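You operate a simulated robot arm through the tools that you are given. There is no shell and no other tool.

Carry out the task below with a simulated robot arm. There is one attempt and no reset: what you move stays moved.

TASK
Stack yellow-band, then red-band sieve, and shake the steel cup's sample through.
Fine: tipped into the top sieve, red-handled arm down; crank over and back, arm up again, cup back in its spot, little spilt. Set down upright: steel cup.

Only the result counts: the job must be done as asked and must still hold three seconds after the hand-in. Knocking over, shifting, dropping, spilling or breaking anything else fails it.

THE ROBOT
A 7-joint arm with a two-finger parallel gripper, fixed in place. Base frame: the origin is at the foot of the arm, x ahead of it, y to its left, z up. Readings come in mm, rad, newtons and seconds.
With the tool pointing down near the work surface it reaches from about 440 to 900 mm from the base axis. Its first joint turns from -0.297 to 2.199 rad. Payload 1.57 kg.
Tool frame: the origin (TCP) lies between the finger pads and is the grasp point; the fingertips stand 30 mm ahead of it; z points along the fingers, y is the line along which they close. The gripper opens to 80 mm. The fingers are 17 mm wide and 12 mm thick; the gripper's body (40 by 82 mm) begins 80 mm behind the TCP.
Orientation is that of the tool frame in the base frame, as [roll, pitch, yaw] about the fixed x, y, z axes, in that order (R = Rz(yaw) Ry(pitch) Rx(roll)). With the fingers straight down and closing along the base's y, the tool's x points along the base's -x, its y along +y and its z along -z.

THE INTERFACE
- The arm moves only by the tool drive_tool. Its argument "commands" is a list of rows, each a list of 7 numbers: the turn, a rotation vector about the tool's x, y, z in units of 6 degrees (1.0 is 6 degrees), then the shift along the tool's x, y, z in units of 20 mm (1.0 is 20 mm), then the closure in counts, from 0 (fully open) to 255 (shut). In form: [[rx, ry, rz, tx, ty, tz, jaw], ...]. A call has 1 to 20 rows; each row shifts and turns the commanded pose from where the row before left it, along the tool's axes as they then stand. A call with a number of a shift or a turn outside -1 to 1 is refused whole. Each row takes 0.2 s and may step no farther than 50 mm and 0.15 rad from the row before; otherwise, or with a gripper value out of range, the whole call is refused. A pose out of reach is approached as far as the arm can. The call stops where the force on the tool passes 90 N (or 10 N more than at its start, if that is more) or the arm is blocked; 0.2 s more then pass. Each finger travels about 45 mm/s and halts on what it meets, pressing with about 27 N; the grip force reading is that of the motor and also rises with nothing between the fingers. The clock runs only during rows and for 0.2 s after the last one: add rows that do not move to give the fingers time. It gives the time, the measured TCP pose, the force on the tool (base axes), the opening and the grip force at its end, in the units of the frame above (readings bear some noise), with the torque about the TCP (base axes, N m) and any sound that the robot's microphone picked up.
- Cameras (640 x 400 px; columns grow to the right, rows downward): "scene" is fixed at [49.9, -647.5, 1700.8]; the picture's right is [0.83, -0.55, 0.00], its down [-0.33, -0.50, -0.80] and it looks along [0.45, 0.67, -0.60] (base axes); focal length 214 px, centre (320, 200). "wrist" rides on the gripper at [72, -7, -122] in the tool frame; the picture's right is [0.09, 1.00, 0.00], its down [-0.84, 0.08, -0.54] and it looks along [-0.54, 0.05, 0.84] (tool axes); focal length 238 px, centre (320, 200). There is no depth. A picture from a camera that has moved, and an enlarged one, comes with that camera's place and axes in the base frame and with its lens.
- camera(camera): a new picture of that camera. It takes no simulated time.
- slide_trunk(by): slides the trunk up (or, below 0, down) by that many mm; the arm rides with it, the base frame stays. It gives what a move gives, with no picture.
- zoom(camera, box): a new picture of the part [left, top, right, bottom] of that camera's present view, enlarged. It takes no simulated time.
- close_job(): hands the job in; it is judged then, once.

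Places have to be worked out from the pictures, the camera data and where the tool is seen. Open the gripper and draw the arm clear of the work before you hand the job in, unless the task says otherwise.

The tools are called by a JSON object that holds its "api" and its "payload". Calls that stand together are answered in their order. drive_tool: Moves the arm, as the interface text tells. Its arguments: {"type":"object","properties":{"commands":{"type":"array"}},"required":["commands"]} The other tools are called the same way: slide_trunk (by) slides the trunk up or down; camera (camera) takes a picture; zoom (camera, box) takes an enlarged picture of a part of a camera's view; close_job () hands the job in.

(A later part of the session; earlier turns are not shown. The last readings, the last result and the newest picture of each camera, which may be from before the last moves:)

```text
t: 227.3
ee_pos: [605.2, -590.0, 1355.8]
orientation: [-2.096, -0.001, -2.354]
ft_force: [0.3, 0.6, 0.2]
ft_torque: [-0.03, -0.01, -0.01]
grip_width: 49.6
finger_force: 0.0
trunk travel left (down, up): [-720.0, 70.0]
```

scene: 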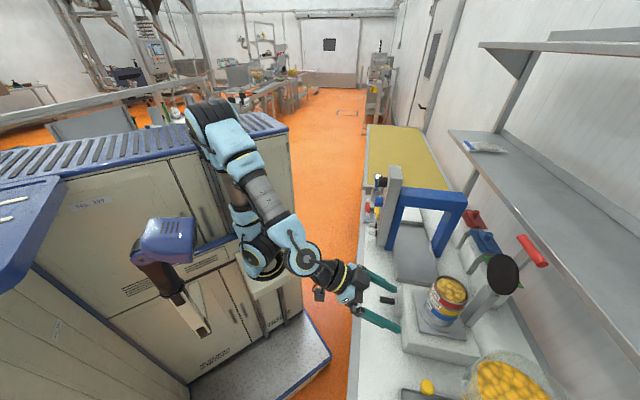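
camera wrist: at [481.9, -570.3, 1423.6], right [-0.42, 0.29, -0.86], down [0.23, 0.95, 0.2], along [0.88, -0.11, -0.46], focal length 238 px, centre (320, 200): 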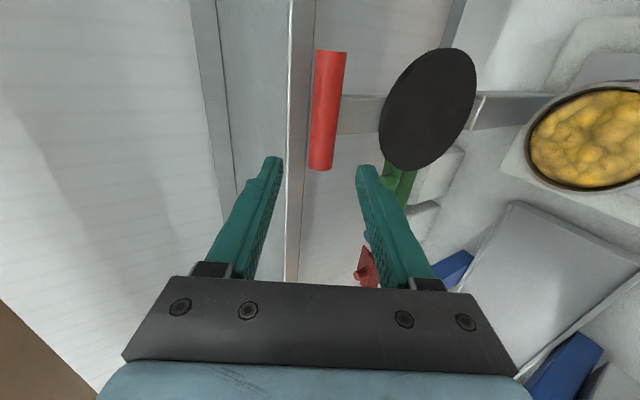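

Bar axis at z≈1325.5 lies right on my approach line. I shift slightly toward the bar centre and advance 60 mm.

{"api": "drive_tool", "payload": {"commands": [[0, 0, 0, 0.2, 0, 0.5, 96], [0, 0, 0, 0, 0, 0.8, 96], [0, 0, 0, 0, 0, 0.8, 96], [0, 0, 0, 0, 0, 0.5, 96], [0, 0, 0, 0, 0, 0, 96]]}}

{"api": "camera", "payload": {"camera": "wrist"}}

```text
t: 228.2
ee_pos: [623.2, -614.1, 1347.6]
orientation: [-2.082, 0.004, -2.349]
ft_force: [-60.4, 66.9, 17.3]
ft_torque: [-0.98, -0.16, -0.24]
grip_width: 35.6
finger_force: 0.1
trunk travel left (down, up): [-720.0, 70.0]
stopped in row 4: the force on the tool passed its limit at 102 N (the readings are from after the stop); the commanded pose is now the measured one
```

```text
taken
camera wrist: at [498.8, -593.2, 1413.1], right [-0.41, 0.28, -0.87], down [0.22, 0.95, 0.2], along [0.88, -0.11, -0.45], focal length 238 px, centre (320, 200)
```

wrist: 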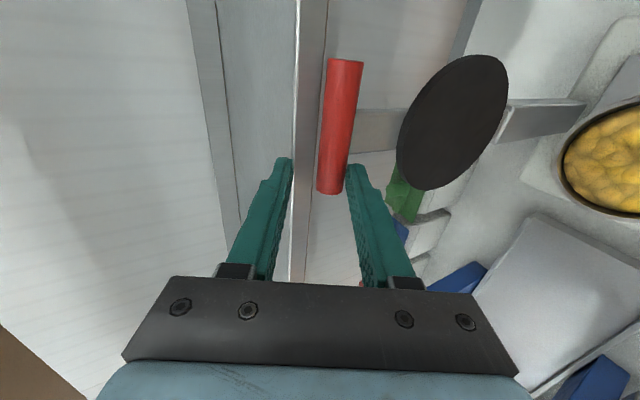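

The upper fingertip touched the shelf edge right behind the handle (force stop). I back off at once along the approach axis.

{"api": "drive_tool", "payload": {"commands": [[0, 0, 0, 0, 0, -0.5, 96], [0, 0, 0, 0, 0, -1, 96], [0, 0, 0, 0, 0, -1, 96], [0, 0, 0, 0, 0, -1, 96], [0, 0, 0, 0, 0, 0, 96]]}}

{"api": "zoom", "payload": {"camera": "scene", "box": [400, 180, 580, 320]}}

{"api": "camera", "payload": {"camera": "wrist"}}

```text
t: 229.4
ee_pos: [584.7, -578.9, 1377.3]
orientation: [-2.087, 0.001, -2.354]
ft_force: [0.2, 0.3, 0.6]
ft_torque: [0.0, 0.03, -0.01]
grip_width: 49.9
finger_force: 0.0
trunk travel left (down, up): [-720.0, 70.0]
```

```text
2.86 times, centred on (490, 250) of scene
camera zoom: at [49.9, -647.5, 1700.8], right [0.83, -0.55, 0.0], down [-0.33, -0.5, -0.8], along [0.45, 0.67, -0.6], focal length 613 px, centre (-166, 57)
```

zoom: 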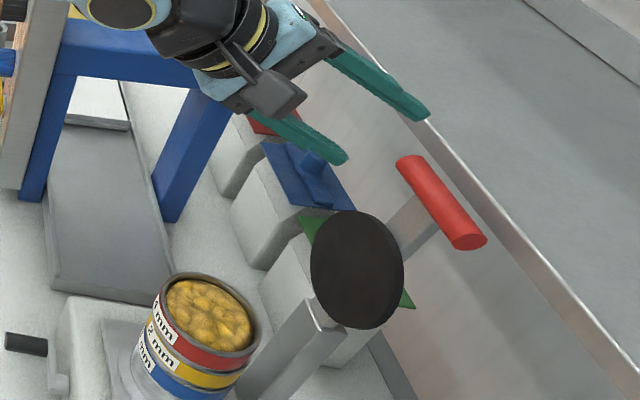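

```text
taken
camera wrist: at [461.4, -557.5, 1443.2], right [-0.41, 0.28, -0.87], down [0.23, 0.95, 0.2], along [0.88, -0.11, -0.46], focal length 238 px, centre (320, 200)
```

wrist: 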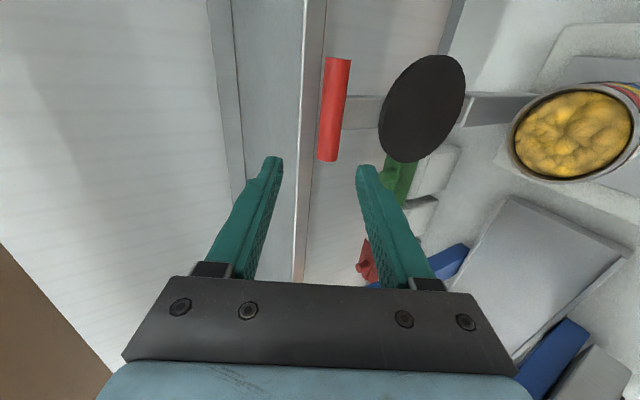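

Nothing was disturbed. The shelf's front edge is at p≈912, z≈1317–1346, just behind the bar. I'll use a horizontal tool with the bar near the fingertips. First I level the tool (30° pitch) and come down to bar height, still 60+ mm short.

{"api": "drive_tool", "payload": {"commands": [[0.985, 0, 0, 0, 0, 0, 96], [0.985, 0, 0, 0, 0, 0, 96], [0.985, 0, 0, 0, 0, 0, 96], [0.985, 0, 0, 0, 0, 0, 96], [0.985, 0, 0, 0, 0, 0, 96], [0, 0, 0, 0, 0.5, -0.3, 96], [0, 0, 0, 0, 0.7, 0, 96], [0, 0, 0, 0, 0.7, 0, 96], [0, 0, 0, 0, 0.7, 0, 96], [0, 0, 0, 0, 0, 0, 96]]}}

{"api": "camera", "payload": {"camera": "wrist"}}

{"api": "drive_tool", "payload": {"commands": [[0, 0, 0, 0, 0, 0, 96]]}}

```text
t: 231.6
ee_pos: [585.6, -560.4, 1323.2]
orientation: [-1.708, 0.017, -2.313]
ft_force: [-0.4, -0.5, 0.6]
ft_torque: [0.01, -0.02, 0.05]
grip_width: 50.0
finger_force: 0.0
out of reach, approached as far as the arm can: row 2, 3, 4
trunk travel left (down, up): [-720.0, 70.0]
```

```text
taken
camera wrist: at [448.2, -533.6, 1345.7], right [-0.15, 0.04, -0.99], down [0.16, 0.99, 0.01], along [0.97, -0.16, -0.16], focal length 238 px, centre (320, 200)
```

wrist: 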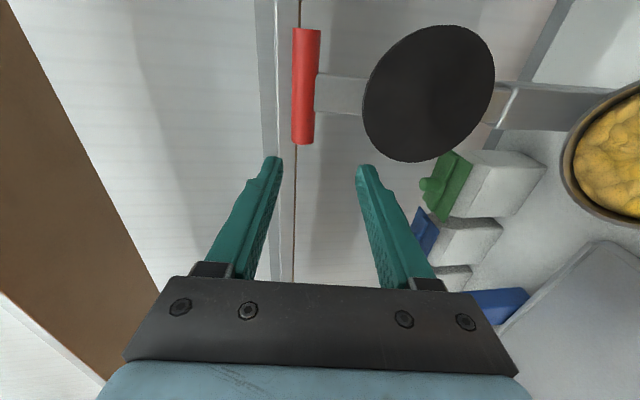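

```text
t: 232.0
ee_pos: [585.8, -560.8, 1322.8]
orientation: [-1.709, 0.016, -2.313]
ft_force: [-0.4, -0.1, -1.9]
ft_torque: [0.02, -0.02, -0.03]
grip_width: 50.1
finger_force: 0.0
trunk travel left (down, up): [-720.0, 70.0]
```

The tool levelled to ~8° below horizontal, which is fine. The bar is at z≈1326.5. I align with it, narrow the opening to 40 mm and advance 38 mm for a check.

{"api": "drive_tool", "payload": {"commands": [[0, 0, 0, 0.878, -0.77, 0.168, 128], [0, 0, 0, 0, 0, 0, 128], [0, 0, 0, 0, 0, 0.6, 128], [0, 0, 0, 0, 0, 0.7, 128], [0, 0, 0, 0, 0, 0.6, 128], [0, 0, 0, 0, 0, 0, 128]]}}

{"api": "camera", "payload": {"camera": "wrist"}}

{"api": "drive_tool", "payload": {"commands": [[0, 0, 0, 0, 0, 0, 128]]}}

```text
t: 233.4
ee_pos: [603.0, -601.4, 1330.2]
orientation: [-1.71, 0.017, -2.312]
ft_force: [-0.3, 0.1, 0.5]
ft_torque: [-0.01, 0.0, 0.0]
grip_width: 39.7
finger_force: 0.0
trunk travel left (down, up): [-720.0, 70.0]
```

```text
taken
camera wrist: at [467.4, -574.5, 1354.4], right [-0.15, 0.04, -0.99], down [0.16, 0.99, 0.01], along [0.97, -0.16, -0.16], focal length 238 px, centre (320, 200)
```

wrist: 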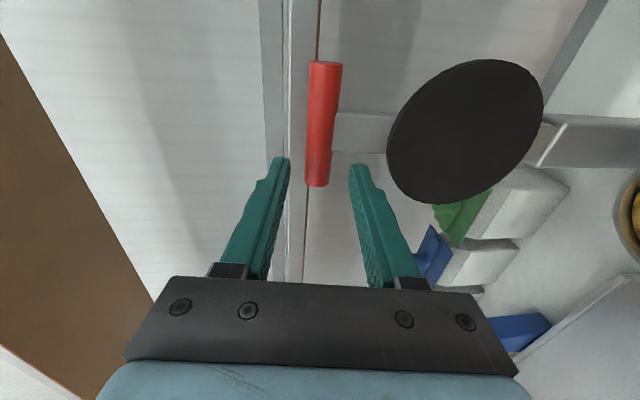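

```text
t: 233.8
ee_pos: [604.2, -601.5, 1331.3]
orientation: [-1.709, 0.017, -2.311]
ft_force: [-0.1, 1.2, 0.9]
ft_torque: [-0.01, 0.01, 0.02]
grip_width: 39.6
finger_force: 0.1
trunk travel left (down, up): [-720.0, 70.0]
```

Fingertips are centred on the bar, but the stem edge (a≈-6) is near; I shift +5 mm in a and advance the last 22 mm.

{"api": "drive_tool", "payload": {"commands": [[0, 0, 0, -0.27, 0.04, 0.35, 128], [0, 0, 0, 0, 0, 0.4, 128], [0, 0, 0, 0, 0, 0.35, 128], [0, 0, 0, 0, 0, 0, 128]]}}

{"api": "camera", "payload": {"camera": "wrist"}}

{"api": "zoom", "payload": {"camera": "scene", "box": [440, 190, 570, 290]}}

```text
t: 234.8
ee_pos: [624.8, -611.9, 1327.5]
orientation: [-1.709, 0.017, -2.312]
ft_force: [1.3, -0.5, -0.8]
ft_torque: [-0.02, 0.02, 0.01]
grip_width: 39.8
finger_force: 0.0
trunk travel left (down, up): [-720.0, 70.0]
```

```text
taken
camera wrist: at [488.1, -585.5, 1350.9], right [-0.15, 0.04, -0.99], down [0.16, 0.99, 0.01], along [0.97, -0.16, -0.16], focal length 238 px, centre (320, 200)
```

wrist: 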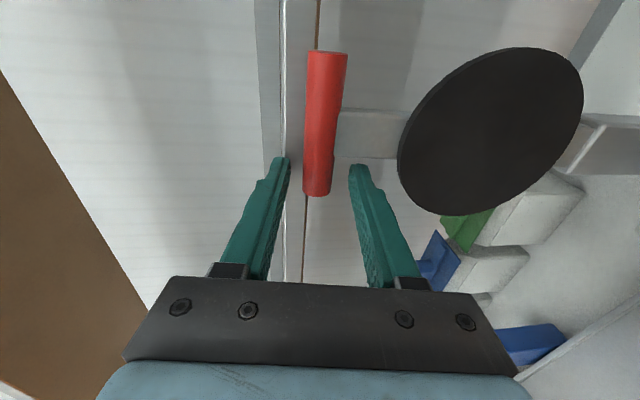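

```text
4.00 times, centred on (505, 240) of scene
camera zoom: at [49.9, -647.5, 1700.8], right [0.83, -0.55, 0.0], down [-0.33, -0.5, -0.8], along [0.45, 0.67, -0.6], focal length 858 px, centre (-420, 40)
```

zoom: 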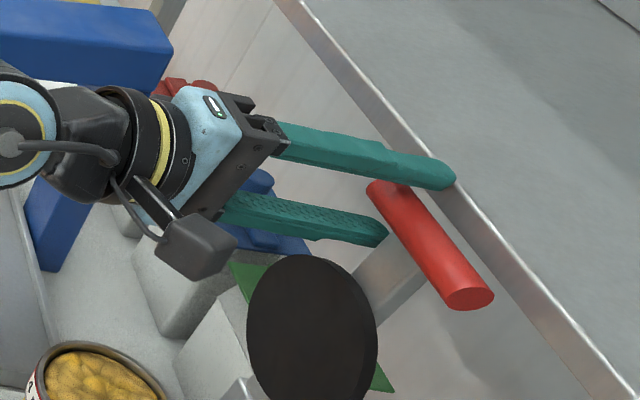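

The bar lies between the fingertips. I close on it.

{"api": "drive_tool", "payload": {"commands": [[0, 0, 0, 0, 0, 0, 150], [0, 0, 0, 0, 0, 0, 170], [0, 0, 0, 0, 0, 0, 190], [0, 0, 0, 0, 0, 0, 220], [0, 0, 0, 0, 0, 0, 255], [0, 0, 0, 0, 0, 0, 255], [0, 0, 0, 0, 0, 0, 255]]}}

{"api": "camera", "payload": {"camera": "wrist"}}

```text
t: 236.4
ee_pos: [625.4, -612.4, 1329.8]
orientation: [-1.707, 0.019, -2.312]
ft_force: [0.1, -1.2, 11.9]
ft_torque: [-0.39, -0.07, 0.05]
grip_width: 19.7
finger_force: 33.7
trunk travel left (down, up): [-720.0, 70.0]
```

```text
taken
camera wrist: at [487.9, -585.1, 1352.1], right [-0.15, 0.04, -0.99], down [0.16, 0.99, 0.01], along [0.98, -0.16, -0.15], focal length 238 px, centre (320, 200)
```

wrist: 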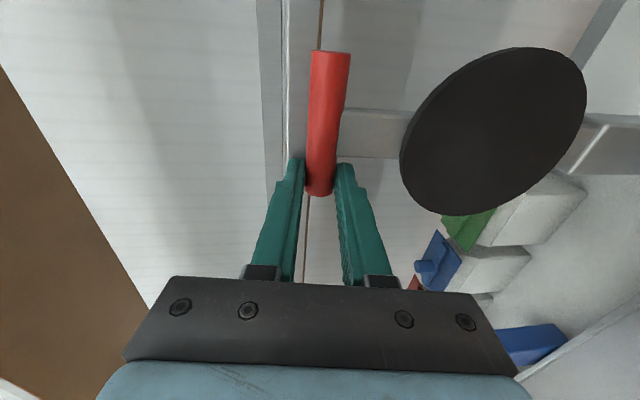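

Bar gripped (19.7 mm). I start along the arc with a small 10 mm pull toward the front and check the forces.

{"api": "drive_tool", "payload": {"commands": [[0, 0, 0, -0.011, 0.022, -0.249, 255], [0, 0, 0, -0.011, 0.022, -0.249, 255], [0, 0, 0, 0, 0, 0, 255]]}}

{"api": "zoom", "payload": {"camera": "scene", "box": [440, 190, 570, 290]}}

```text
t: 237.2
ee_pos: [617.5, -604.6, 1330.6]
orientation: [-1.708, 0.018, -2.312]
ft_force: [0.6, -0.3, 16.9]
ft_torque: [-0.37, -0.1, 0.29]
grip_width: 19.5
finger_force: 33.3
trunk travel left (down, up): [-720.0, 70.0]
```

```text
4.00 times, centred on (505, 240) of scene
camera zoom: at [49.9, -647.5, 1700.8], right [0.83, -0.55, 0.0], down [-0.33, -0.5, -0.8], along [0.45, 0.67, -0.6], focal length 858 px, centre (-420, 40)
```

zoom: 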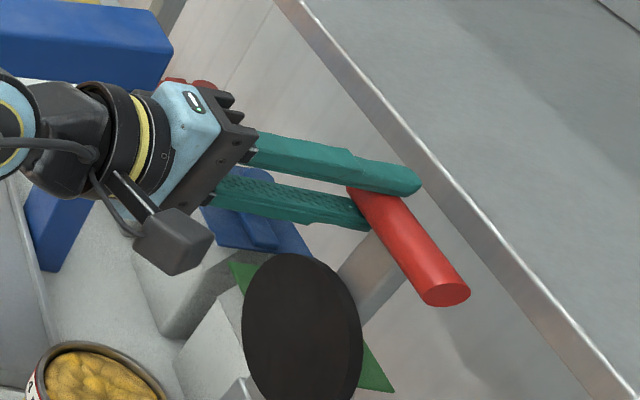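

The arm follows well. I continue along the arc (to ~10°) with a slight upward bias to relieve the 17 N vertical force.

{"api": "drive_tool", "payload": {"commands": [[0, 0, 0, -0.022, 0.046, -0.511, 255], [0, 0, 0, -0.022, 0.046, -0.511, 255], [0, 0, 0, 0, 0, 0, 255]]}}

{"api": "drive_tool", "payload": {"commands": [[0, 0, 0, -0.022, 0.07, -0.5, 255], [0, 0, 0, -0.022, 0.08, -0.5, 255], [0, 0, 0, 0, 0, 0, 255]]}}

```text
t: 238.0
ee_pos: [602.7, -590.2, 1330.2]
orientation: [-1.708, 0.016, -2.313]
ft_force: [-1.2, 2.9, 14.2]
ft_torque: [-0.38, -0.01, 0.15]
grip_width: 19.6
finger_force: 33.7
trunk travel left (down, up): [-720.0, 70.0]
```

```text
t: 238.8
ee_pos: [587.7, -575.6, 1326.7]
orientation: [-1.715, 0.015, -2.314]
ft_force: [1.7, 1.0, -5.7]
ft_torque: [0.08, 0.38, 0.02]
grip_width: 19.6
finger_force: 33.7
trunk travel left (down, up): [-720.0, 70.0]
```

The force model fits an arc of radius 179 mm about (p≈883, z≈1148). I continue in 8° stages, checking forces.

{"api": "drive_tool", "payload": {"commands": [[0, 0, 0, -0.0264, 0.2577, -0.582, 255], [0, 0, 0, -0.0264, 0.2577, -0.582, 255], [0, 0, 0, 0, 0, 0, 255]]}}

{"api": "drive_tool", "payload": {"commands": [[0, 0, 0, -0.0246, 0.331, -0.529, 255], [0, 0, 0, -0.0246, 0.331, -0.529, 255], [0, 0, 0, 0, 0, 0, 255]]}}

{"api": "zoom", "payload": {"camera": "scene", "box": [420, 190, 550, 310]}}

```text
t: 239.6
ee_pos: [573.4, -559.8, 1320.7]
orientation: [-1.71, 0.016, -2.311]
ft_force: [6.6, 4.2, -8.1]
ft_torque: [0.06, 0.25, 0.49]
grip_width: 19.6
finger_force: 33.5
trunk travel left (down, up): [-720.0, 70.0]
```

```text
t: 240.4
ee_pos: [555.3, -543.3, 1311.6]
orientation: [-1.711, 0.015, -2.311]
ft_force: [5.0, 0.8, -5.2]
ft_torque: [-0.14, 0.21, 0.07]
grip_width: 19.7
finger_force: 33.5
trunk travel left (down, up): [-720.0, 70.0]
```

```text
3.33 times, centred on (485, 250) of scene
camera zoom: at [49.9, -647.5, 1700.8], right [0.83, -0.55, 0.0], down [-0.33, -0.5, -0.8], along [0.45, 0.67, -0.6], focal length 715 px, centre (-230, 33)
```

zoom: 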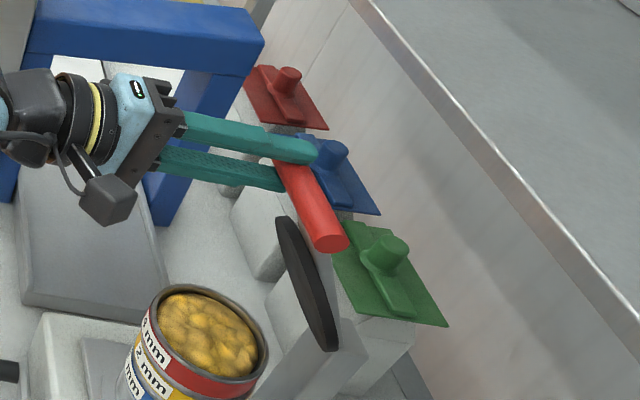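

Smooth with low forces. I continue through 36°, 44°, and 52°.

{"api": "drive_tool", "payload": {"commands": [[0, 0, 0, -0.0228, 0.4, -0.479, 255], [0, 0, 0, -0.0228, 0.4, -0.479, 255], [0, 0, 0, 0, 0, 0, 255]]}}

{"api": "drive_tool", "payload": {"commands": [[0, 0, 0, -0.0207, 0.465, -0.42, 255], [0, 0, 0, -0.0207, 0.465, -0.42, 255], [0, 0, 0, 0, 0, 0, 255]]}}

{"api": "drive_tool", "payload": {"commands": [[0, 0, 0, -0.018, 0.518, -0.349, 255], [0, 0, 0, -0.018, 0.518, -0.349, 255], [0, 0, 0, 0, 0, 0, 255]]}}

{"api": "zoom", "payload": {"camera": "scene", "box": [400, 210, 530, 330]}}

```text
t: 241.2
ee_pos: [541.1, -528.2, 1299.3]
orientation: [-1.707, 0.019, -2.314]
ft_force: [-2.4, 0.7, 3.1]
ft_torque: [-0.32, -0.02, -0.22]
grip_width: 19.3
finger_force: 33.4
trunk travel left (down, up): [-720.0, 70.0]
```

```text
t: 242.0
ee_pos: [528.4, -514.2, 1282.2]
orientation: [-1.714, 0.017, -2.311]
ft_force: [-0.1, -2.0, -1.4]
ft_torque: [-0.09, 0.25, -0.06]
grip_width: 19.7
finger_force: 33.4
trunk travel left (down, up): [-720.0, 70.0]
```

```text
t: 242.8
ee_pos: [514.7, -501.8, 1263.4]
orientation: [-1.709, 0.017, -2.313]
ft_force: [-0.8, 3.1, 2.9]
ft_torque: [-0.34, -0.03, 0.13]
grip_width: 19.2
finger_force: 33.1
trunk travel left (down, up): [-720.0, 70.0]
```

```text
3.33 times, centred on (465, 270) of scene
camera zoom: at [49.9, -647.5, 1700.8], right [0.83, -0.55, 0.0], down [-0.33, -0.5, -0.8], along [0.45, 0.67, -0.6], focal length 715 px, centre (-163, -33)
```

zoom: 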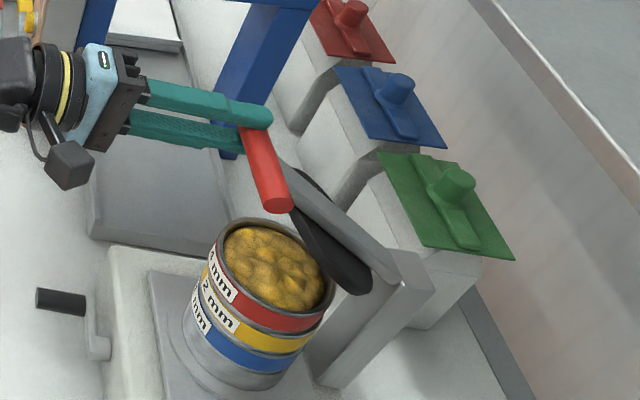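

The arm is at ~52°, forces remain small. I continue to 60°, 68°, 76°.

{"api": "drive_tool", "payload": {"commands": [[0, 0, 0, -0.015, 0.561, -0.275, 255], [0, 0, 0, -0.015, 0.561, -0.275, 255], [0, 0, 0, 0, 0, 0, 255]]}}

{"api": "drive_tool", "payload": {"commands": [[0, 0, 0, -0.012, 0.595, -0.195, 255], [0, 0, 0, -0.012, 0.595, -0.195, 255], [0, 0, 0, 0, 0, 0, 255]]}}

{"api": "drive_tool", "payload": {"commands": [[0, 0, 0, -0.0083, 0.4, -0.07, 255], [0, 0, 0, -0.0083, 0.4, -0.07, 255], [0, 0, 0, -0.0083, 0.4, -0.07, 255], [0, 0, 0, 0, 0, 0, 255]]}}

{"api": "zoom", "payload": {"camera": "scene", "box": [400, 220, 520, 330]}}

```text
t: 243.6
ee_pos: [506.3, -492.8, 1241.7]
orientation: [-1.708, 0.015, -2.312]
ft_force: [1.0, 2.2, -0.4]
ft_torque: [-0.2, 0.15, -0.03]
grip_width: 19.3
finger_force: 33.6
trunk travel left (down, up): [-720.0, 70.0]
```

```text
t: 244.4
ee_pos: [501.2, -488.3, 1225.7]
orientation: [-1.709, 0.017, -2.312]
ft_force: [-18.5, 19.7, 11.4]
ft_torque: [-0.28, 0.01, 0.08]
grip_width: 19.6
finger_force: 33.5
out of reach, approached as far as the arm can: row 2
trunk travel left (down, up): [-720.0, 70.0]
```

```text
t: 245.4
ee_pos: [505.9, -494.7, 1205.0]
orientation: [-1.708, 0.018, -2.312]
ft_force: [-15.7, 17.6, 7.1]
ft_torque: [-0.14, 0.15, 0.08]
grip_width: 19.5
finger_force: 33.6
out of reach, approached as far as the arm can: row 1, 2, 3
trunk travel left (down, up): [-720.0, 70.0]
```

```text
3.64 times, centred on (460, 275) of scene
camera zoom: at [49.9, -647.5, 1700.8], right [0.83, -0.55, 0.0], down [-0.33, -0.5, -0.8], along [0.45, 0.67, -0.6], focal length 780 px, centre (-189, -73)
```

zoom: 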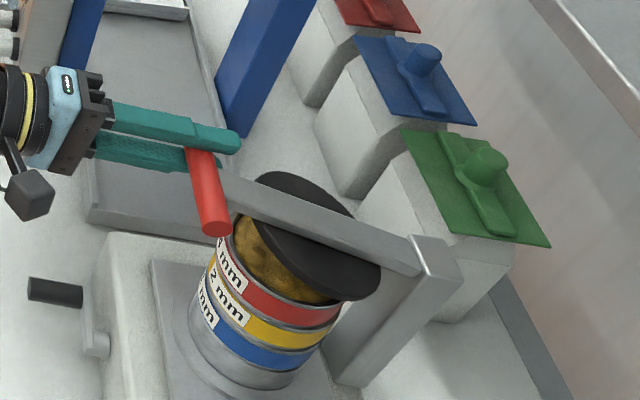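

The horizontal pose hits the arm's inner limit near here and the bar has slid ~18 mm in the grip (now ~5 mm ahead of the TCP). I pitch the tool down by 24° about the bar, which relaxes the wrist.

{"api": "drive_tool", "payload": {"commands": [[-0.7, 0, 0, 0, 0, 0, 255], [-0.8, 0, 0, 0, 0, 0, 255], [-0.8, 0, 0, 0, 0, 0, 255], [-0.8, 0, 0, 0, 0, 0, 255], [-0.8, 0, 0, 0, 0, 0, 255], [0, 0, 0, 0, 0, 0, 255]]}}

{"api": "zoom", "payload": {"camera": "scene", "box": [400, 220, 520, 330]}}

{"api": "camera", "payload": {"camera": "wrist"}}

```text
t: 246.8
ee_pos: [507.8, -495.3, 1204.5]
orientation: [-2.118, 0.018, -2.313]
ft_force: [-0.3, -1.5, 0.5]
ft_torque: [-0.01, -0.25, -0.13]
grip_width: 19.6
finger_force: 33.6
trunk travel left (down, up): [-720.0, 70.0]
```

```text
3.64 times, centred on (460, 275) of scene
camera zoom: at [49.9, -647.5, 1700.8], right [0.83, -0.55, 0.0], down [-0.33, -0.5, -0.8], along [0.45, 0.67, -0.6], focal length 780 px, centre (-189, -73)
```

zoom: 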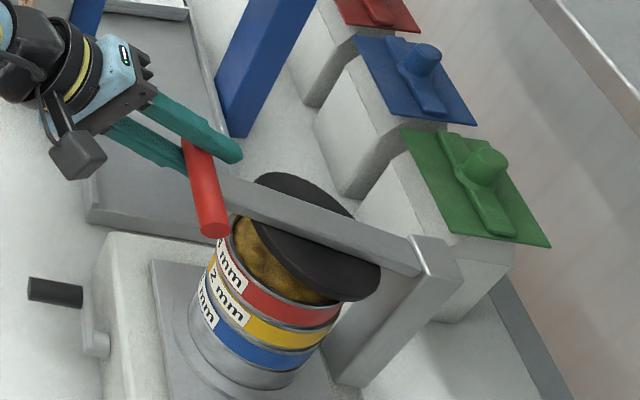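

```text
taken
camera wrist: at [383.4, -481.3, 1273.7], right [-0.43, 0.29, -0.85], down [0.19, 0.95, 0.23], along [0.88, -0.06, -0.47], focal length 238 px, centre (320, 200)
```

wrist: 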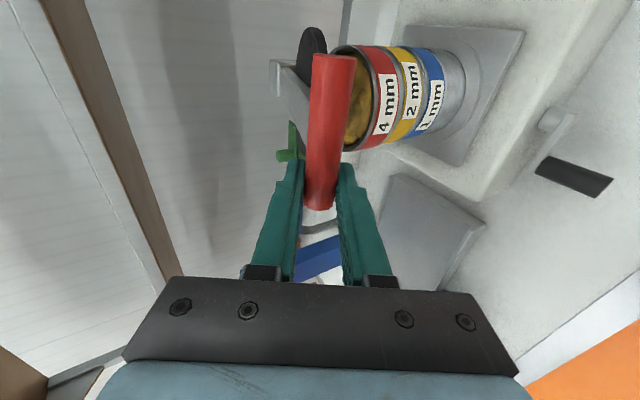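

Forces vanished. I continue lowering along the arc to ~80°.

{"api": "drive_tool", "payload": {"commands": [[0, 0, 0, -0.006, 0.39, 0.121, 255], [0, 0, 0, -0.006, 0.39, 0.121, 255], [0, 0, 0, -0.006, 0.39, 0.121, 255], [0, 0, 0, 0, 0, 0, 255]]}}

{"api": "zoom", "payload": {"camera": "scene", "box": [400, 220, 520, 330]}}

```text
t: 247.8
ee_pos: [502.7, -491.3, 1182.3]
orientation: [-2.119, 0.017, -2.312]
ft_force: [2.6, -8.6, -1.4]
ft_torque: [-0.04, -0.19, -0.19]
grip_width: 19.6
finger_force: 33.8
trunk travel left (down, up): [-720.0, 70.0]
```

```text
3.64 times, centred on (460, 275) of scene
camera zoom: at [49.9, -647.5, 1700.8], right [0.83, -0.55, 0.0], down [-0.33, -0.5, -0.8], along [0.45, 0.67, -0.6], focal length 780 px, centre (-189, -73)
```

zoom: 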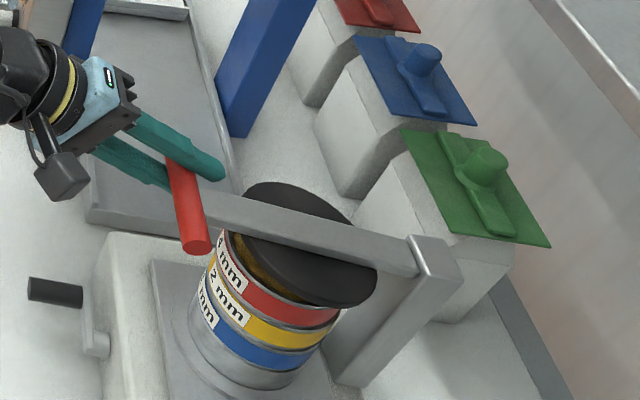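

Nearly down. I lower the last part in ~5 mm steps watching the force.

{"api": "drive_tool", "payload": {"commands": [[0, 0, 0, 0, 0.24, 0.106, 255], [0, 0, 0, 0, 0, 0, 255]]}}

{"api": "drive_tool", "payload": {"commands": [[0, 0, 0, 0, 0.24, 0.106, 255], [0, 0, 0, 0, 0, 0, 255]]}}

{"api": "drive_tool", "payload": {"commands": [[0, 0, 0, 0, 0.15, 0.07, 255], [0, 0, 0, 0, 0, 0, 255]]}}

{"api": "zoom", "payload": {"camera": "scene", "box": [400, 220, 520, 330]}}

```text
t: 248.4
ee_pos: [503.3, -491.0, 1176.7]
orientation: [-2.119, 0.016, -2.315]
ft_force: [1.0, -7.6, -1.0]
ft_torque: [0.03, -0.09, -0.2]
grip_width: 19.4
finger_force: 33.6
trunk travel left (down, up): [-720.0, 70.0]
```

```text
t: 249.0
ee_pos: [502.2, -489.3, 1170.9]
orientation: [-2.116, 0.018, -2.314]
ft_force: [8.1, -9.3, -1.9]
ft_torque: [0.11, -0.31, 0.06]
grip_width: 19.4
finger_force: 32.8
trunk travel left (down, up): [-720.0, 70.0]
```

```text
t: 249.6
ee_pos: [501.2, -489.0, 1167.8]
orientation: [-2.118, 0.019, -2.311]
ft_force: [4.9, -6.1, -1.2]
ft_torque: [0.08, -0.33, 0.08]
grip_width: 19.6
finger_force: 33.7
trunk travel left (down, up): [-720.0, 70.0]
```

```text
3.64 times, centred on (460, 275) of scene
camera zoom: at [49.9, -647.5, 1700.8], right [0.83, -0.55, 0.0], down [-0.33, -0.5, -0.8], along [0.45, 0.67, -0.6], focal length 780 px, centre (-189, -73)
```

zoom: 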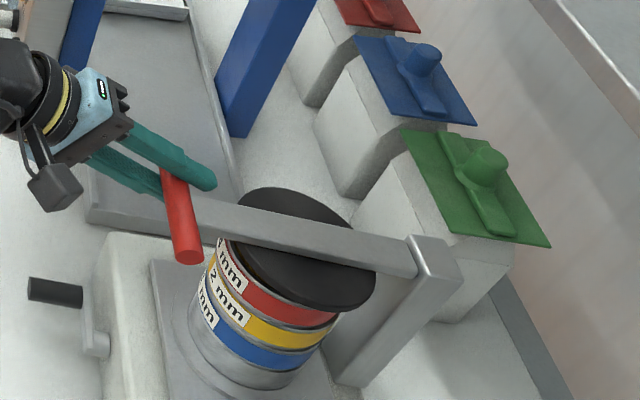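

The disc is nearly flat on the stack. I continue in 2–3 mm steps until contact.

{"api": "drive_tool", "payload": {"commands": [[0, 0, 0, 0, 0.13, 0.06, 255], [0, 0, 0, 0, 0, 0, 255]]}}

{"api": "drive_tool", "payload": {"commands": [[0, 0, 0, 0, 0.1, 0.05, 255], [0, 0, 0, 0, 0, 0, 255]]}}

{"api": "drive_tool", "payload": {"commands": [[0, 0, 0, 0, 0.1, 0.05, 255], [0, 0, 0, 0, 0, 0, 255]]}}

{"api": "drive_tool", "payload": {"commands": [[0, 0, 0, 0, 0.1, 0.05, 255], [0, 0, 0, 0, 0, 0, 255]]}}

```text
t: 250.2
ee_pos: [500.7, -488.9, 1164.9]
orientation: [-2.118, 0.018, -2.314]
ft_force: [-1.5, 0.7, -0.7]
ft_torque: [0.13, -0.12, -0.04]
grip_width: 19.7
finger_force: 33.5
trunk travel left (down, up): [-720.0, 70.0]
```

```text
t: 250.8
ee_pos: [500.9, -488.4, 1162.8]
orientation: [-2.121, 0.017, -2.314]
ft_force: [-3.9, -0.7, -0.6]
ft_torque: [-0.03, -0.14, -0.19]
grip_width: 19.4
finger_force: 33.2
trunk travel left (down, up): [-720.0, 70.0]
```

```text
t: 251.4
ee_pos: [502.1, -488.2, 1160.4]
orientation: [-2.118, 0.016, -2.314]
ft_force: [-4.6, -2.1, -0.9]
ft_torque: [-0.04, -0.18, -0.14]
grip_width: 19.4
finger_force: 33.3
trunk travel left (down, up): [-720.0, 70.0]
```

```text
t: 252.0
ee_pos: [501.1, -488.4, 1157.1]
orientation: [-2.116, 0.017, -2.314]
ft_force: [-0.6, -6.9, 1.5]
ft_torque: [-0.04, -0.24, -0.14]
grip_width: 19.6
finger_force: 33.5
trunk travel left (down, up): [-720.0, 70.0]
```

{"api": "zoom", "payload": {"camera": "scene", "box": [415, 240, 505, 320]}}

{"api": "drive_tool", "payload": {"commands": [[0, 0, 0, 0, 0.1, 0.05, 255], [0, 0, 0, 0, 0, 0, 255]]}}

{"api": "drive_tool", "payload": {"commands": [[0, 0, 0, 0, 0.1, 0.05, 255], [0, 0, 0, 0, 0, 0, 255]]}}

```text
5.00 times, centred on (460, 280) of scene
camera zoom: at [49.9, -647.5, 1700.8], right [0.83, -0.55, 0.0], down [-0.33, -0.5, -0.8], along [0.45, 0.67, -0.6], focal length 1072 px, centre (-380, -200)
```

zoom: 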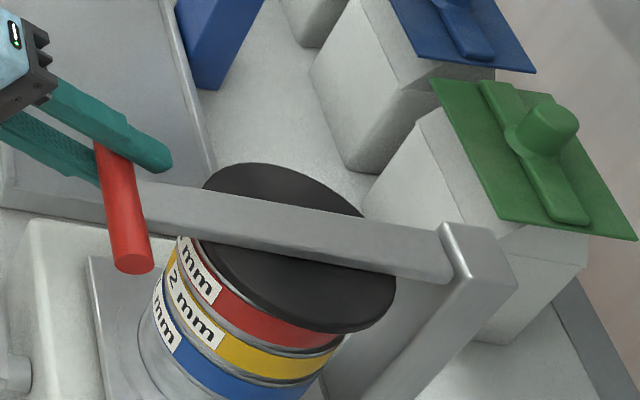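

```text
t: 252.6
ee_pos: [501.5, -487.3, 1156.5]
orientation: [-2.119, 0.017, -2.314]
ft_force: [-3.0, -7.0, 0.1]
ft_torque: [-0.06, -0.16, -0.22]
grip_width: 19.4
finger_force: 34.0
trunk travel left (down, up): [-720.0, 70.0]
```

```text
t: 253.2
ee_pos: [501.0, -489.4, 1154.2]
orientation: [-2.117, 0.017, -2.312]
ft_force: [-5.0, -5.4, 0.5]
ft_torque: [0.02, -0.2, -0.05]
grip_width: 19.7
finger_force: 33.8
trunk travel left (down, up): [-720.0, 70.0]
```

Still no resistance. I keep lowering in 2 mm steps.

{"api": "drive_tool", "payload": {"commands": [[0, 0, 0, 0, 0.1, 0.055, 255], [0, 0, 0, 0, 0, 0, 255]]}}

{"api": "drive_tool", "payload": {"commands": [[0, 0, 0, 0, 0.1, 0.055, 255], [0, 0, 0, 0, 0, 0, 255]]}}

{"api": "drive_tool", "payload": {"commands": [[0, 0, 0, 0, 0.1, 0.055, 255], [0, 0, 0, 0, 0, 0, 255]]}}

{"api": "zoom", "payload": {"camera": "scene", "box": [415, 240, 505, 320]}}

```text
t: 253.8
ee_pos: [501.4, -488.8, 1153.1]
orientation: [-2.114, 0.017, -2.313]
ft_force: [-5.2, -1.7, 13.3]
ft_torque: [0.07, -0.22, -0.13]
grip_width: 19.5
finger_force: 33.4
trunk travel left (down, up): [-720.0, 70.0]
```

```text
t: 254.4
ee_pos: [500.7, -488.2, 1152.4]
orientation: [-2.111, 0.018, -2.311]
ft_force: [-3.4, -1.5, 30.6]
ft_torque: [-0.02, -0.35, -0.03]
grip_width: 19.7
finger_force: 33.2
trunk travel left (down, up): [-720.0, 70.0]
```

```text
t: 255.0
ee_pos: [500.9, -488.1, 1152.3]
orientation: [-2.105, 0.017, -2.312]
ft_force: [-5.3, 1.0, 46.8]
ft_torque: [-0.11, -0.4, -0.16]
grip_width: 19.4
finger_force: 33.6
trunk travel left (down, up): [-720.0, 70.0]
```

```text
5.00 times, centred on (460, 280) of scene
camera zoom: at [49.9, -647.5, 1700.8], right [0.83, -0.55, 0.0], down [-0.33, -0.5, -0.8], along [0.45, 0.67, -0.6], focal length 1072 px, centre (-380, -200)
```

zoom: 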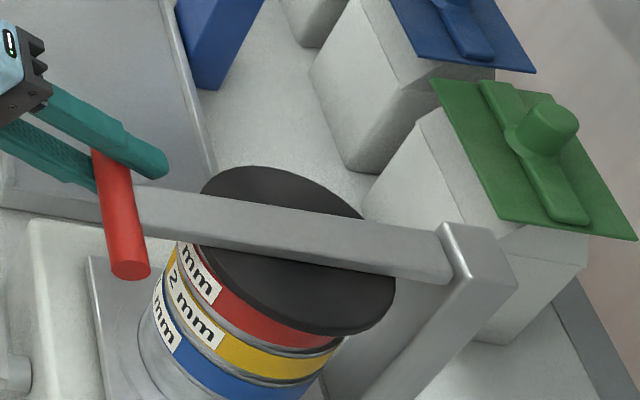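

The clamp arm is down with ~47 N on the stack. I ease off, open the fingers and withdraw along the approach axis.

{"api": "drive_tool", "payload": {"commands": [[0, 0, 0, 0, -0.15, -0.075, 255], [0, 0, 0, 0, -0.1, -0.05, 255], [0, 0, 0, 0, 0, 0, 230], [0, 0, 0, 0, 0, 0, 190], [0, 0, 0, 0, 0, 0, 150], [0, 0, 0, 0, 0, 0, 120], [0, 0, 0, 0, 0, 0, 120]]}}

{"api": "camera", "payload": {"camera": "wrist"}}

{"api": "zoom", "payload": {"camera": "scene", "box": [400, 220, 520, 330]}}

```text
t: 256.6
ee_pos: [502.3, -488.8, 1152.4]
orientation: [-2.118, 0.017, -2.312]
ft_force: [0.4, 0.7, 0.7]
ft_torque: [0.02, -0.03, -0.01]
grip_width: 42.3
finger_force: 0.1
trunk travel left (down, up): [-720.0, 70.0]
```

```text
taken
camera wrist: at [378.1, -474.9, 1220.6], right [-0.43, 0.29, -0.85], down [0.19, 0.95, 0.23], along [0.88, -0.06, -0.47], focal length 238 px, centre (320, 200)
```

wrist: 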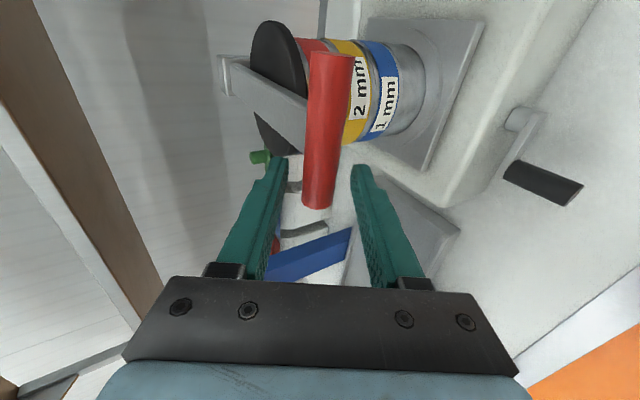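

```text
3.64 times, centred on (460, 275) of scene
camera zoom: at [49.9, -647.5, 1700.8], right [0.83, -0.55, 0.0], down [-0.33, -0.5, -0.8], along [0.45, 0.67, -0.6], focal length 780 px, centre (-189, -73)
```

zoom: 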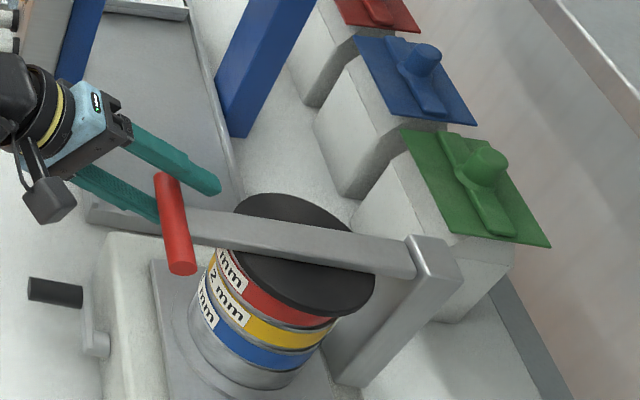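

The clamp stays down. I withdraw, rise, and roll the tool back to its natural orientation for the crank.

{"api": "drive_tool", "payload": {"commands": [[0, 0, 0, 0, 0, -0.6, 120], [0, 0, 0, 0, 0, -1, 120], [0, 0, 0, 0, -0.4, -1, 120], [0, 0, 0, 0, -0.8, -0.6, 60], [0, 0, 0, 0, -0.854, -0.52, 0], [0, 0, 0, 0, -0.854, -0.52, 0], [0, 0, 1, 0, 0, 0, 0], [0, 0, 1, 0, 0, 0, 0], [0, 0, 1, 0, 0, 0, 0], [0, 0, 1, 0, 0, 0, 0], [0, 0, 1, 0, 0, 0, 0], [0, 0, 1, 0, 0, 0, 0], [0, 0, 1, 0, 0, 0, 0], [0, 0, 1, 0, 0, 0, 0], [0, 0, 1, 0, 0, 0, 0], [0, 0, 1, 0, 0, 0, 0], [0, 0, 1, 0, 0, 0, 0], [0, 0, 1, 0, 0, 0, 0], [0, 0, 1, 0, 0, 0, 0], [0, 0, 1, 0, 0, 0, 0]]}}

{"api": "camera", "payload": {"camera": "wrist"}}

{"api": "camera", "payload": {"camera": "scene"}}

```text
t: 260.8
ee_pos: [470.2, -461.5, 1246.6]
orientation: [-3.007, 1.019, 2.567]
ft_force: [-0.1, 0.2, -0.1]
ft_torque: [-0.04, -0.02, 0.0]
grip_width: 80.0
finger_force: 0.1
trunk travel left (down, up): [-720.0, 70.0]
```

```text
taken
camera wrist: at [356.5, -376.7, 1249.6], right [0.59, 0.79, -0.15], down [0.07, 0.13, 0.99], along [0.8, -0.59, 0.02], focal length 238 px, centre (320, 200)
```

wrist: 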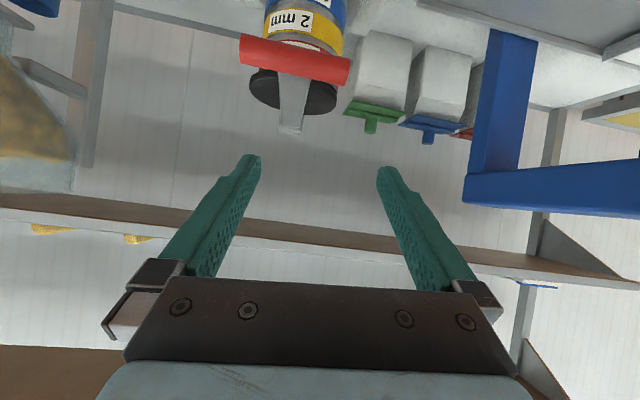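

```text
taken
```

scene: 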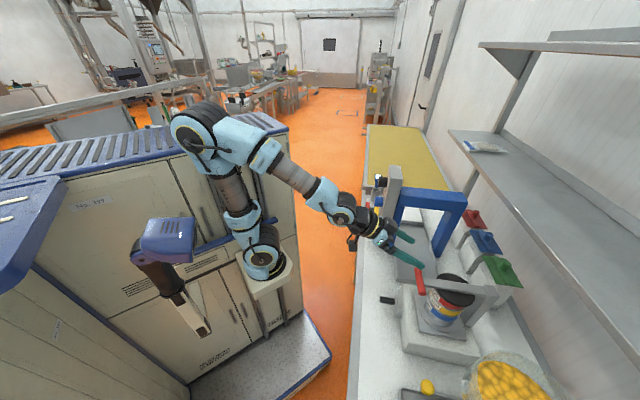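

Almost back; one more roll step and then I reduce the tilt to ~24° from vertical for the crank.

{"api": "drive_tool", "payload": {"commands": [[0, 0, 1, 0, 0, 0, 0], [0, 1, 0, 0, 0, 0, 0], [0, 1, 0, 0, 0, 0, 0], [0, 1, 0, 0, 0, 0, 0], [0, 1, 0, 0, 0, 0, 0], [0, 1, 0, 0, 0, 0, 0], [0, 0.7, 0, 0, 0, 0, 0], [0, 0, 0, 0, 0, 0, 0]]}}

{"api": "camera", "payload": {"camera": "wrist"}}

```text
t: 262.6
ee_pos: [470.2, -461.6, 1247.1]
orientation: [3.123, 0.425, 2.39]
ft_force: [-0.2, -0.6, 0.8]
ft_torque: [-0.04, -0.01, -0.01]
grip_width: 80.1
finger_force: 0.1
trunk travel left (down, up): [-720.0, 70.0]
```

```text
taken
camera wrist: at [378.5, -389.3, 1328.8], right [0.61, 0.79, -0.02], down [0.44, -0.32, 0.84], along [0.66, -0.52, -0.54], focal length 238 px, centre (320, 200)
```

wrist: 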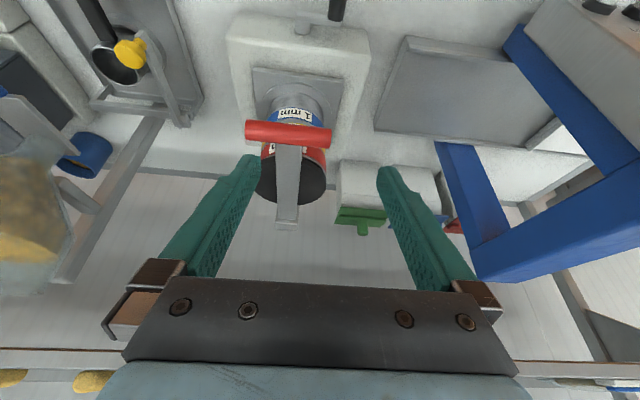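

I back off and lower somewhat to get a good look at the crank.

{"api": "drive_tool", "payload": {"commands": [[0, 0, 0, 0.94, 0, 0.2, 0], [0, 0, 0, 0.94, 0, 0.3, 0], [0, 0, 0, 0.94, 0, 0.5, 0], [0, 0, 0, 0.94, 0, 0.5, 0], [0, 0, 0, 0.94, 0, 0.6, 0], [0, 0, 0, 0.94, 0, 0.67, 0], [0, 0, 0, 0, 0, 0, 0]]}}

{"api": "camera", "payload": {"camera": "wrist"}}

{"api": "zoom", "payload": {"camera": "wrist", "box": [240, 40, 400, 160]}}

{"api": "drive_tool", "payload": {"commands": [[0, 0, 0, 0, 0, 0, 0]]}}

```text
t: 264.2
ee_pos: [411.4, -405.1, 1149.8]
orientation: [3.125, 0.428, 2.393]
ft_force: [0.4, -0.2, -0.3]
ft_torque: [0.01, 0.01, 0.05]
grip_width: 79.9
finger_force: 0.0
trunk travel left (down, up): [-720.0, 70.0]
```

```text
taken
camera wrist: at [320.7, -333.3, 1230.9], right [0.61, 0.79, -0.02], down [0.44, -0.32, 0.84], along [0.66, -0.52, -0.54], focal length 238 px, centre (320, 200)
```

wrist: 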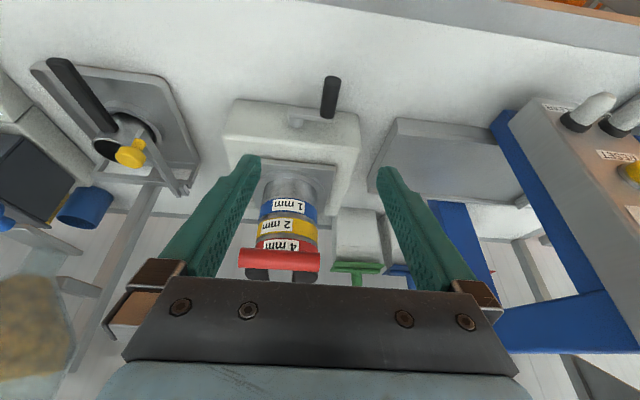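

```text
3.33 times, centred on (320, 100) of wrist
camera zoom: at [320.7, -333.3, 1230.9], right [0.61, 0.79, -0.02], down [0.44, -0.32, 0.84], along [0.66, -0.52, -0.54], focal length 794 px, centre (320, 533)
```

zoom: 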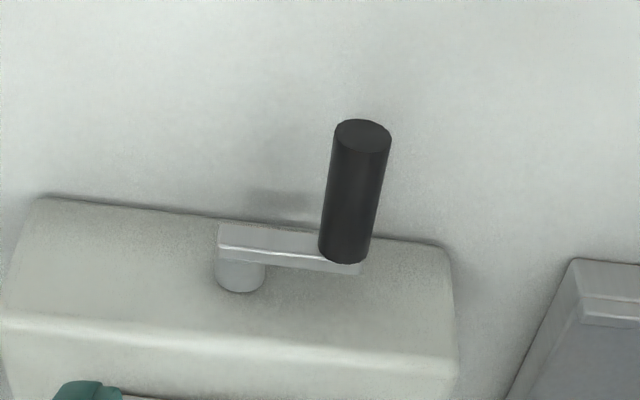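

```text
t: 264.6
ee_pos: [412.2, -405.0, 1148.8]
orientation: [3.126, 0.429, 2.393]
ft_force: [0.3, 0.0, 0.3]
ft_torque: [0.0, 0.01, 0.0]
grip_width: 80.4
finger_force: 0.0
trunk travel left (down, up): [-720.0, 70.0]
```

Crank handle: runs along p from ≈625 to 676 at a≈22, z≈948; shaft at a≈-19.5, so radius ≈41 mm. I move above the handle with a 50 mm opening.

{"api": "drive_tool", "payload": {"commands": [[0, 0, 0, 0.002, 0.093, 0.954, 96], [0, 0, 0, 0.002, 0.093, 0.954, 96], [0, 0, 0, 0.002, 0.093, 0.954, 96], [0, 0, 0, 0.002, 0.093, 0.954, 96], [0, 0, 0, 0.002, 0.093, 0.954, 96], [0, 0, 0, 0.002, 0.093, 0.954, 96], [0, 0, 0, 0.002, 0.093, 0.954, 96], [0, 0, 0, 0.002, 0.093, 0.954, 96], [0, 0, 0, 0, 0, 0, 96]]}}

{"api": "camera", "payload": {"camera": "wrist"}}

{"api": "zoom", "payload": {"camera": "scene", "box": [360, 250, 480, 340]}}

{"api": "drive_tool", "payload": {"commands": [[0, 0, 0, 0, 0, 0, 96]]}}

```text
t: 266.6
ee_pos: [470.1, -434.8, 1012.8]
orientation: [3.122, 0.428, 2.392]
ft_force: [0.8, -1.0, 0.7]
ft_torque: [0.02, 0.0, 0.02]
grip_width: 50.0
finger_force: 0.1
trunk travel left (down, up): [-720.0, 70.0]
```

```text
taken
camera wrist: at [379.0, -364.2, 1094.2], right [0.61, 0.79, -0.02], down [0.44, -0.32, 0.84], along [0.66, -0.52, -0.54], focal length 238 px, centre (320, 200)
```

wrist: 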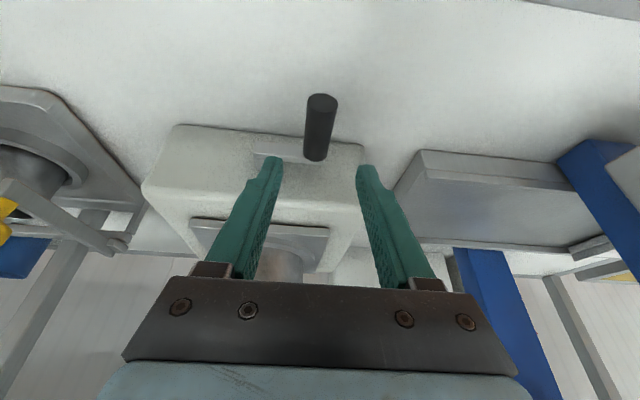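

```text
4.44 times, centred on (420, 295) of scene
camera zoom: at [49.9, -647.5, 1700.8], right [0.83, -0.55, 0.0], down [-0.33, -0.5, -0.8], along [0.45, 0.67, -0.6], focal length 953 px, centre (-124, -222)
```

zoom: 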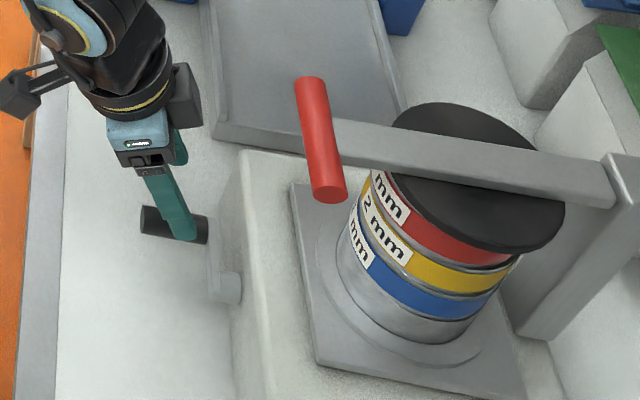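

```text
t: 267.0
ee_pos: [471.5, -436.2, 1011.6]
orientation: [3.122, 0.427, 2.393]
ft_force: [0.4, -0.2, -0.4]
ft_torque: [-0.02, -0.03, -0.02]
grip_width: 49.8
finger_force: 0.1
trunk travel left (down, up): [-720.0, 70.0]
```

Handle axis triangulates to a≈22, z≈951. I shift -2.7 mm laterally and descend so the fingers straddle it.

{"api": "drive_tool", "payload": {"commands": [[0, 0, 0, 0.4, -0.045, 0.88, 96], [0, 0, 0, 0.4, -0.045, 0.88, 96], [0, 0, 0, 0.4, -0.045, 0.88, 96], [0, 0, 0, 0, 0, 0, 96]]}}

{"api": "camera", "payload": {"camera": "wrist"}}

{"api": "zoom", "payload": {"camera": "scene", "box": [360, 250, 480, 340]}}

```text
t: 268.0
ee_pos: [470.2, -438.3, 953.3]
orientation: [3.124, 0.427, 2.389]
ft_force: [0.5, -0.6, 0.2]
ft_torque: [0.02, 0.0, -0.01]
grip_width: 49.9
finger_force: 0.1
trunk travel left (down, up): [-720.0, 70.0]
```

```text
taken
camera wrist: at [379.0, -365.2, 1035.2], right [0.61, 0.79, -0.02], down [0.44, -0.32, 0.84], along [0.66, -0.52, -0.54], focal length 238 px, centre (320, 200)
```

wrist: 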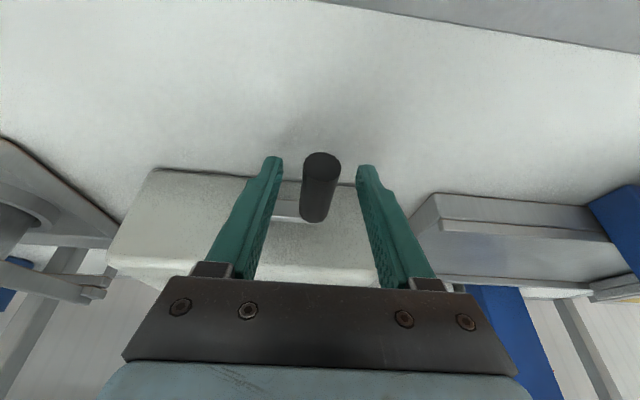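

```text
4.44 times, centred on (420, 295) of scene
camera zoom: at [49.9, -647.5, 1700.8], right [0.83, -0.55, 0.0], down [-0.33, -0.5, -0.8], along [0.45, 0.67, -0.6], focal length 953 px, centre (-124, -222)
```

zoom: 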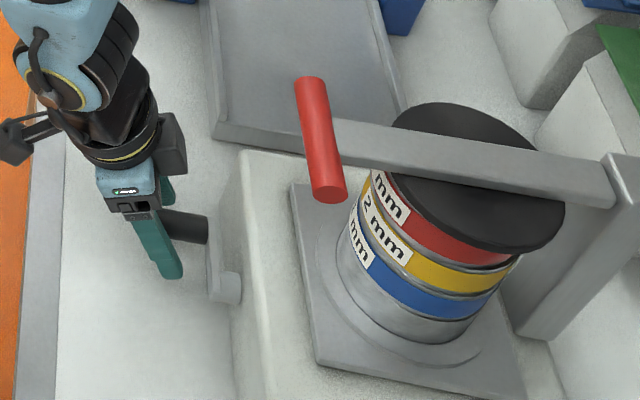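

The handle is between the fingers. I close on it.

{"api": "drive_tool", "payload": {"commands": [[0, 0, 0, 0, 0, 0, 130], [0, 0, 0, 0, 0, 0, 160], [0, 0, 0, 0, 0, 0, 190], [0, 0, 0, 0, 0, 0, 220], [0, 0, 0, 0, 0, 0, 255], [0, 0, 0, 0, 0, 0, 255], [0, 0, 0, 0, 0, 0, 255]]}}

{"api": "drive_tool", "payload": {"commands": [[0, 0, 0, 0, 0, 0, 255]]}}

```text
t: 269.6
ee_pos: [469.9, -438.0, 953.4]
orientation: [3.123, 0.429, 2.391]
ft_force: [-4.1, -4.1, -0.3]
ft_torque: [-0.03, 0.08, -0.74]
grip_width: 22.1
finger_force: 34.8
trunk travel left (down, up): [-720.0, 70.0]
```

```text
t: 270.0
ee_pos: [469.1, -437.8, 954.1]
orientation: [3.122, 0.426, 2.39]
ft_force: [-5.7, -5.5, -0.6]
ft_torque: [-0.04, 0.05, -0.77]
grip_width: 22.0
finger_force: 35.3
trunk travel left (down, up): [-720.0, 70.0]
```

Gripped (22 mm). I start turning the crank over the top in 10° steps, checking forces after the first 30°.

{"api": "drive_tool", "payload": {"commands": [[0, 0, 0, -0.1505, -0.0245, -0.3325, 255], [0, 0, 0, -0.1422, -0.0898, -0.32, 255], [0, 0, 0, -0.1319, -0.15, -0.3025, 255], [0, 0, 0, 0, 0, 0, 255]]}}

{"api": "zoom", "payload": {"camera": "scene", "box": [360, 250, 480, 340]}}

```text
t: 271.0
ee_pos: [467.2, -440.0, 975.1]
orientation: [3.121, 0.429, 2.395]
ft_force: [8.7, -0.1, -2.5]
ft_torque: [0.33, 0.0, -0.62]
grip_width: 22.1
finger_force: 34.4
trunk travel left (down, up): [-720.0, 70.0]
```

```text
4.44 times, centred on (420, 295) of scene
camera zoom: at [49.9, -647.5, 1700.8], right [0.83, -0.55, 0.0], down [-0.33, -0.5, -0.8], along [0.45, 0.67, -0.6], focal length 953 px, centre (-124, -222)
```

zoom: 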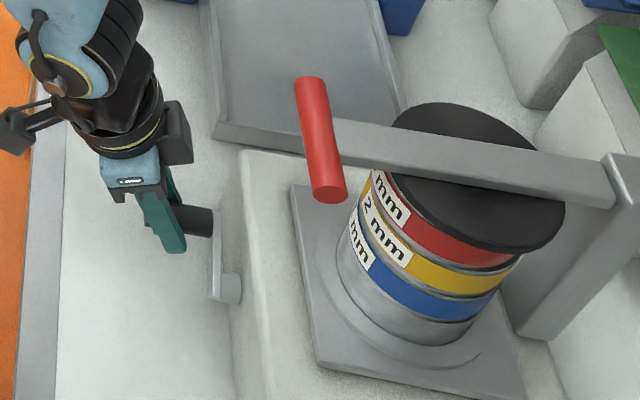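

The crank turns easily. I continue to 90°, then on to 180°.

{"api": "drive_tool", "payload": {"commands": [[0, 0, 0, -0.1176, -0.2055, -0.2761, 255], [0, 0, 0, -0.0974, -0.2512, -0.2358, 255], [0, 0, 0, -0.0773, -0.2969, -0.1956, 255], [0, 0, 0, -0.0535, -0.3277, -0.146, 255], [0, 0, 0, -0.0279, -0.3486, -0.0917, 255], [0, 0, 0, -0.0004, -0.3646, -0.0328, 255], [0, 0, 0, 0, 0, 0, 255]]}}

{"api": "zoom", "payload": {"camera": "scene", "box": [360, 250, 480, 340]}}

```text
t: 272.6
ee_pos: [438.7, -468.4, 992.0]
orientation: [3.124, 0.424, 2.388]
ft_force: [-3.0, 3.8, 1.2]
ft_torque: [-0.11, -0.14, -0.73]
grip_width: 22.1
finger_force: 34.8
trunk travel left (down, up): [-720.0, 70.0]
```

```text
4.44 times, centred on (420, 295) of scene
camera zoom: at [49.9, -647.5, 1700.8], right [0.83, -0.55, 0.0], down [-0.33, -0.5, -0.8], along [0.45, 0.67, -0.6], focal length 953 px, centre (-124, -222)
```

zoom: 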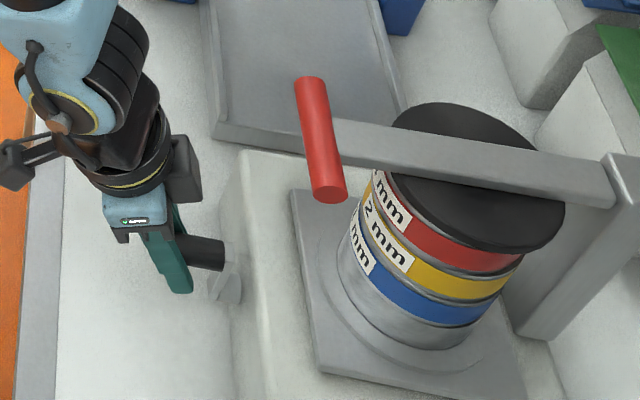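

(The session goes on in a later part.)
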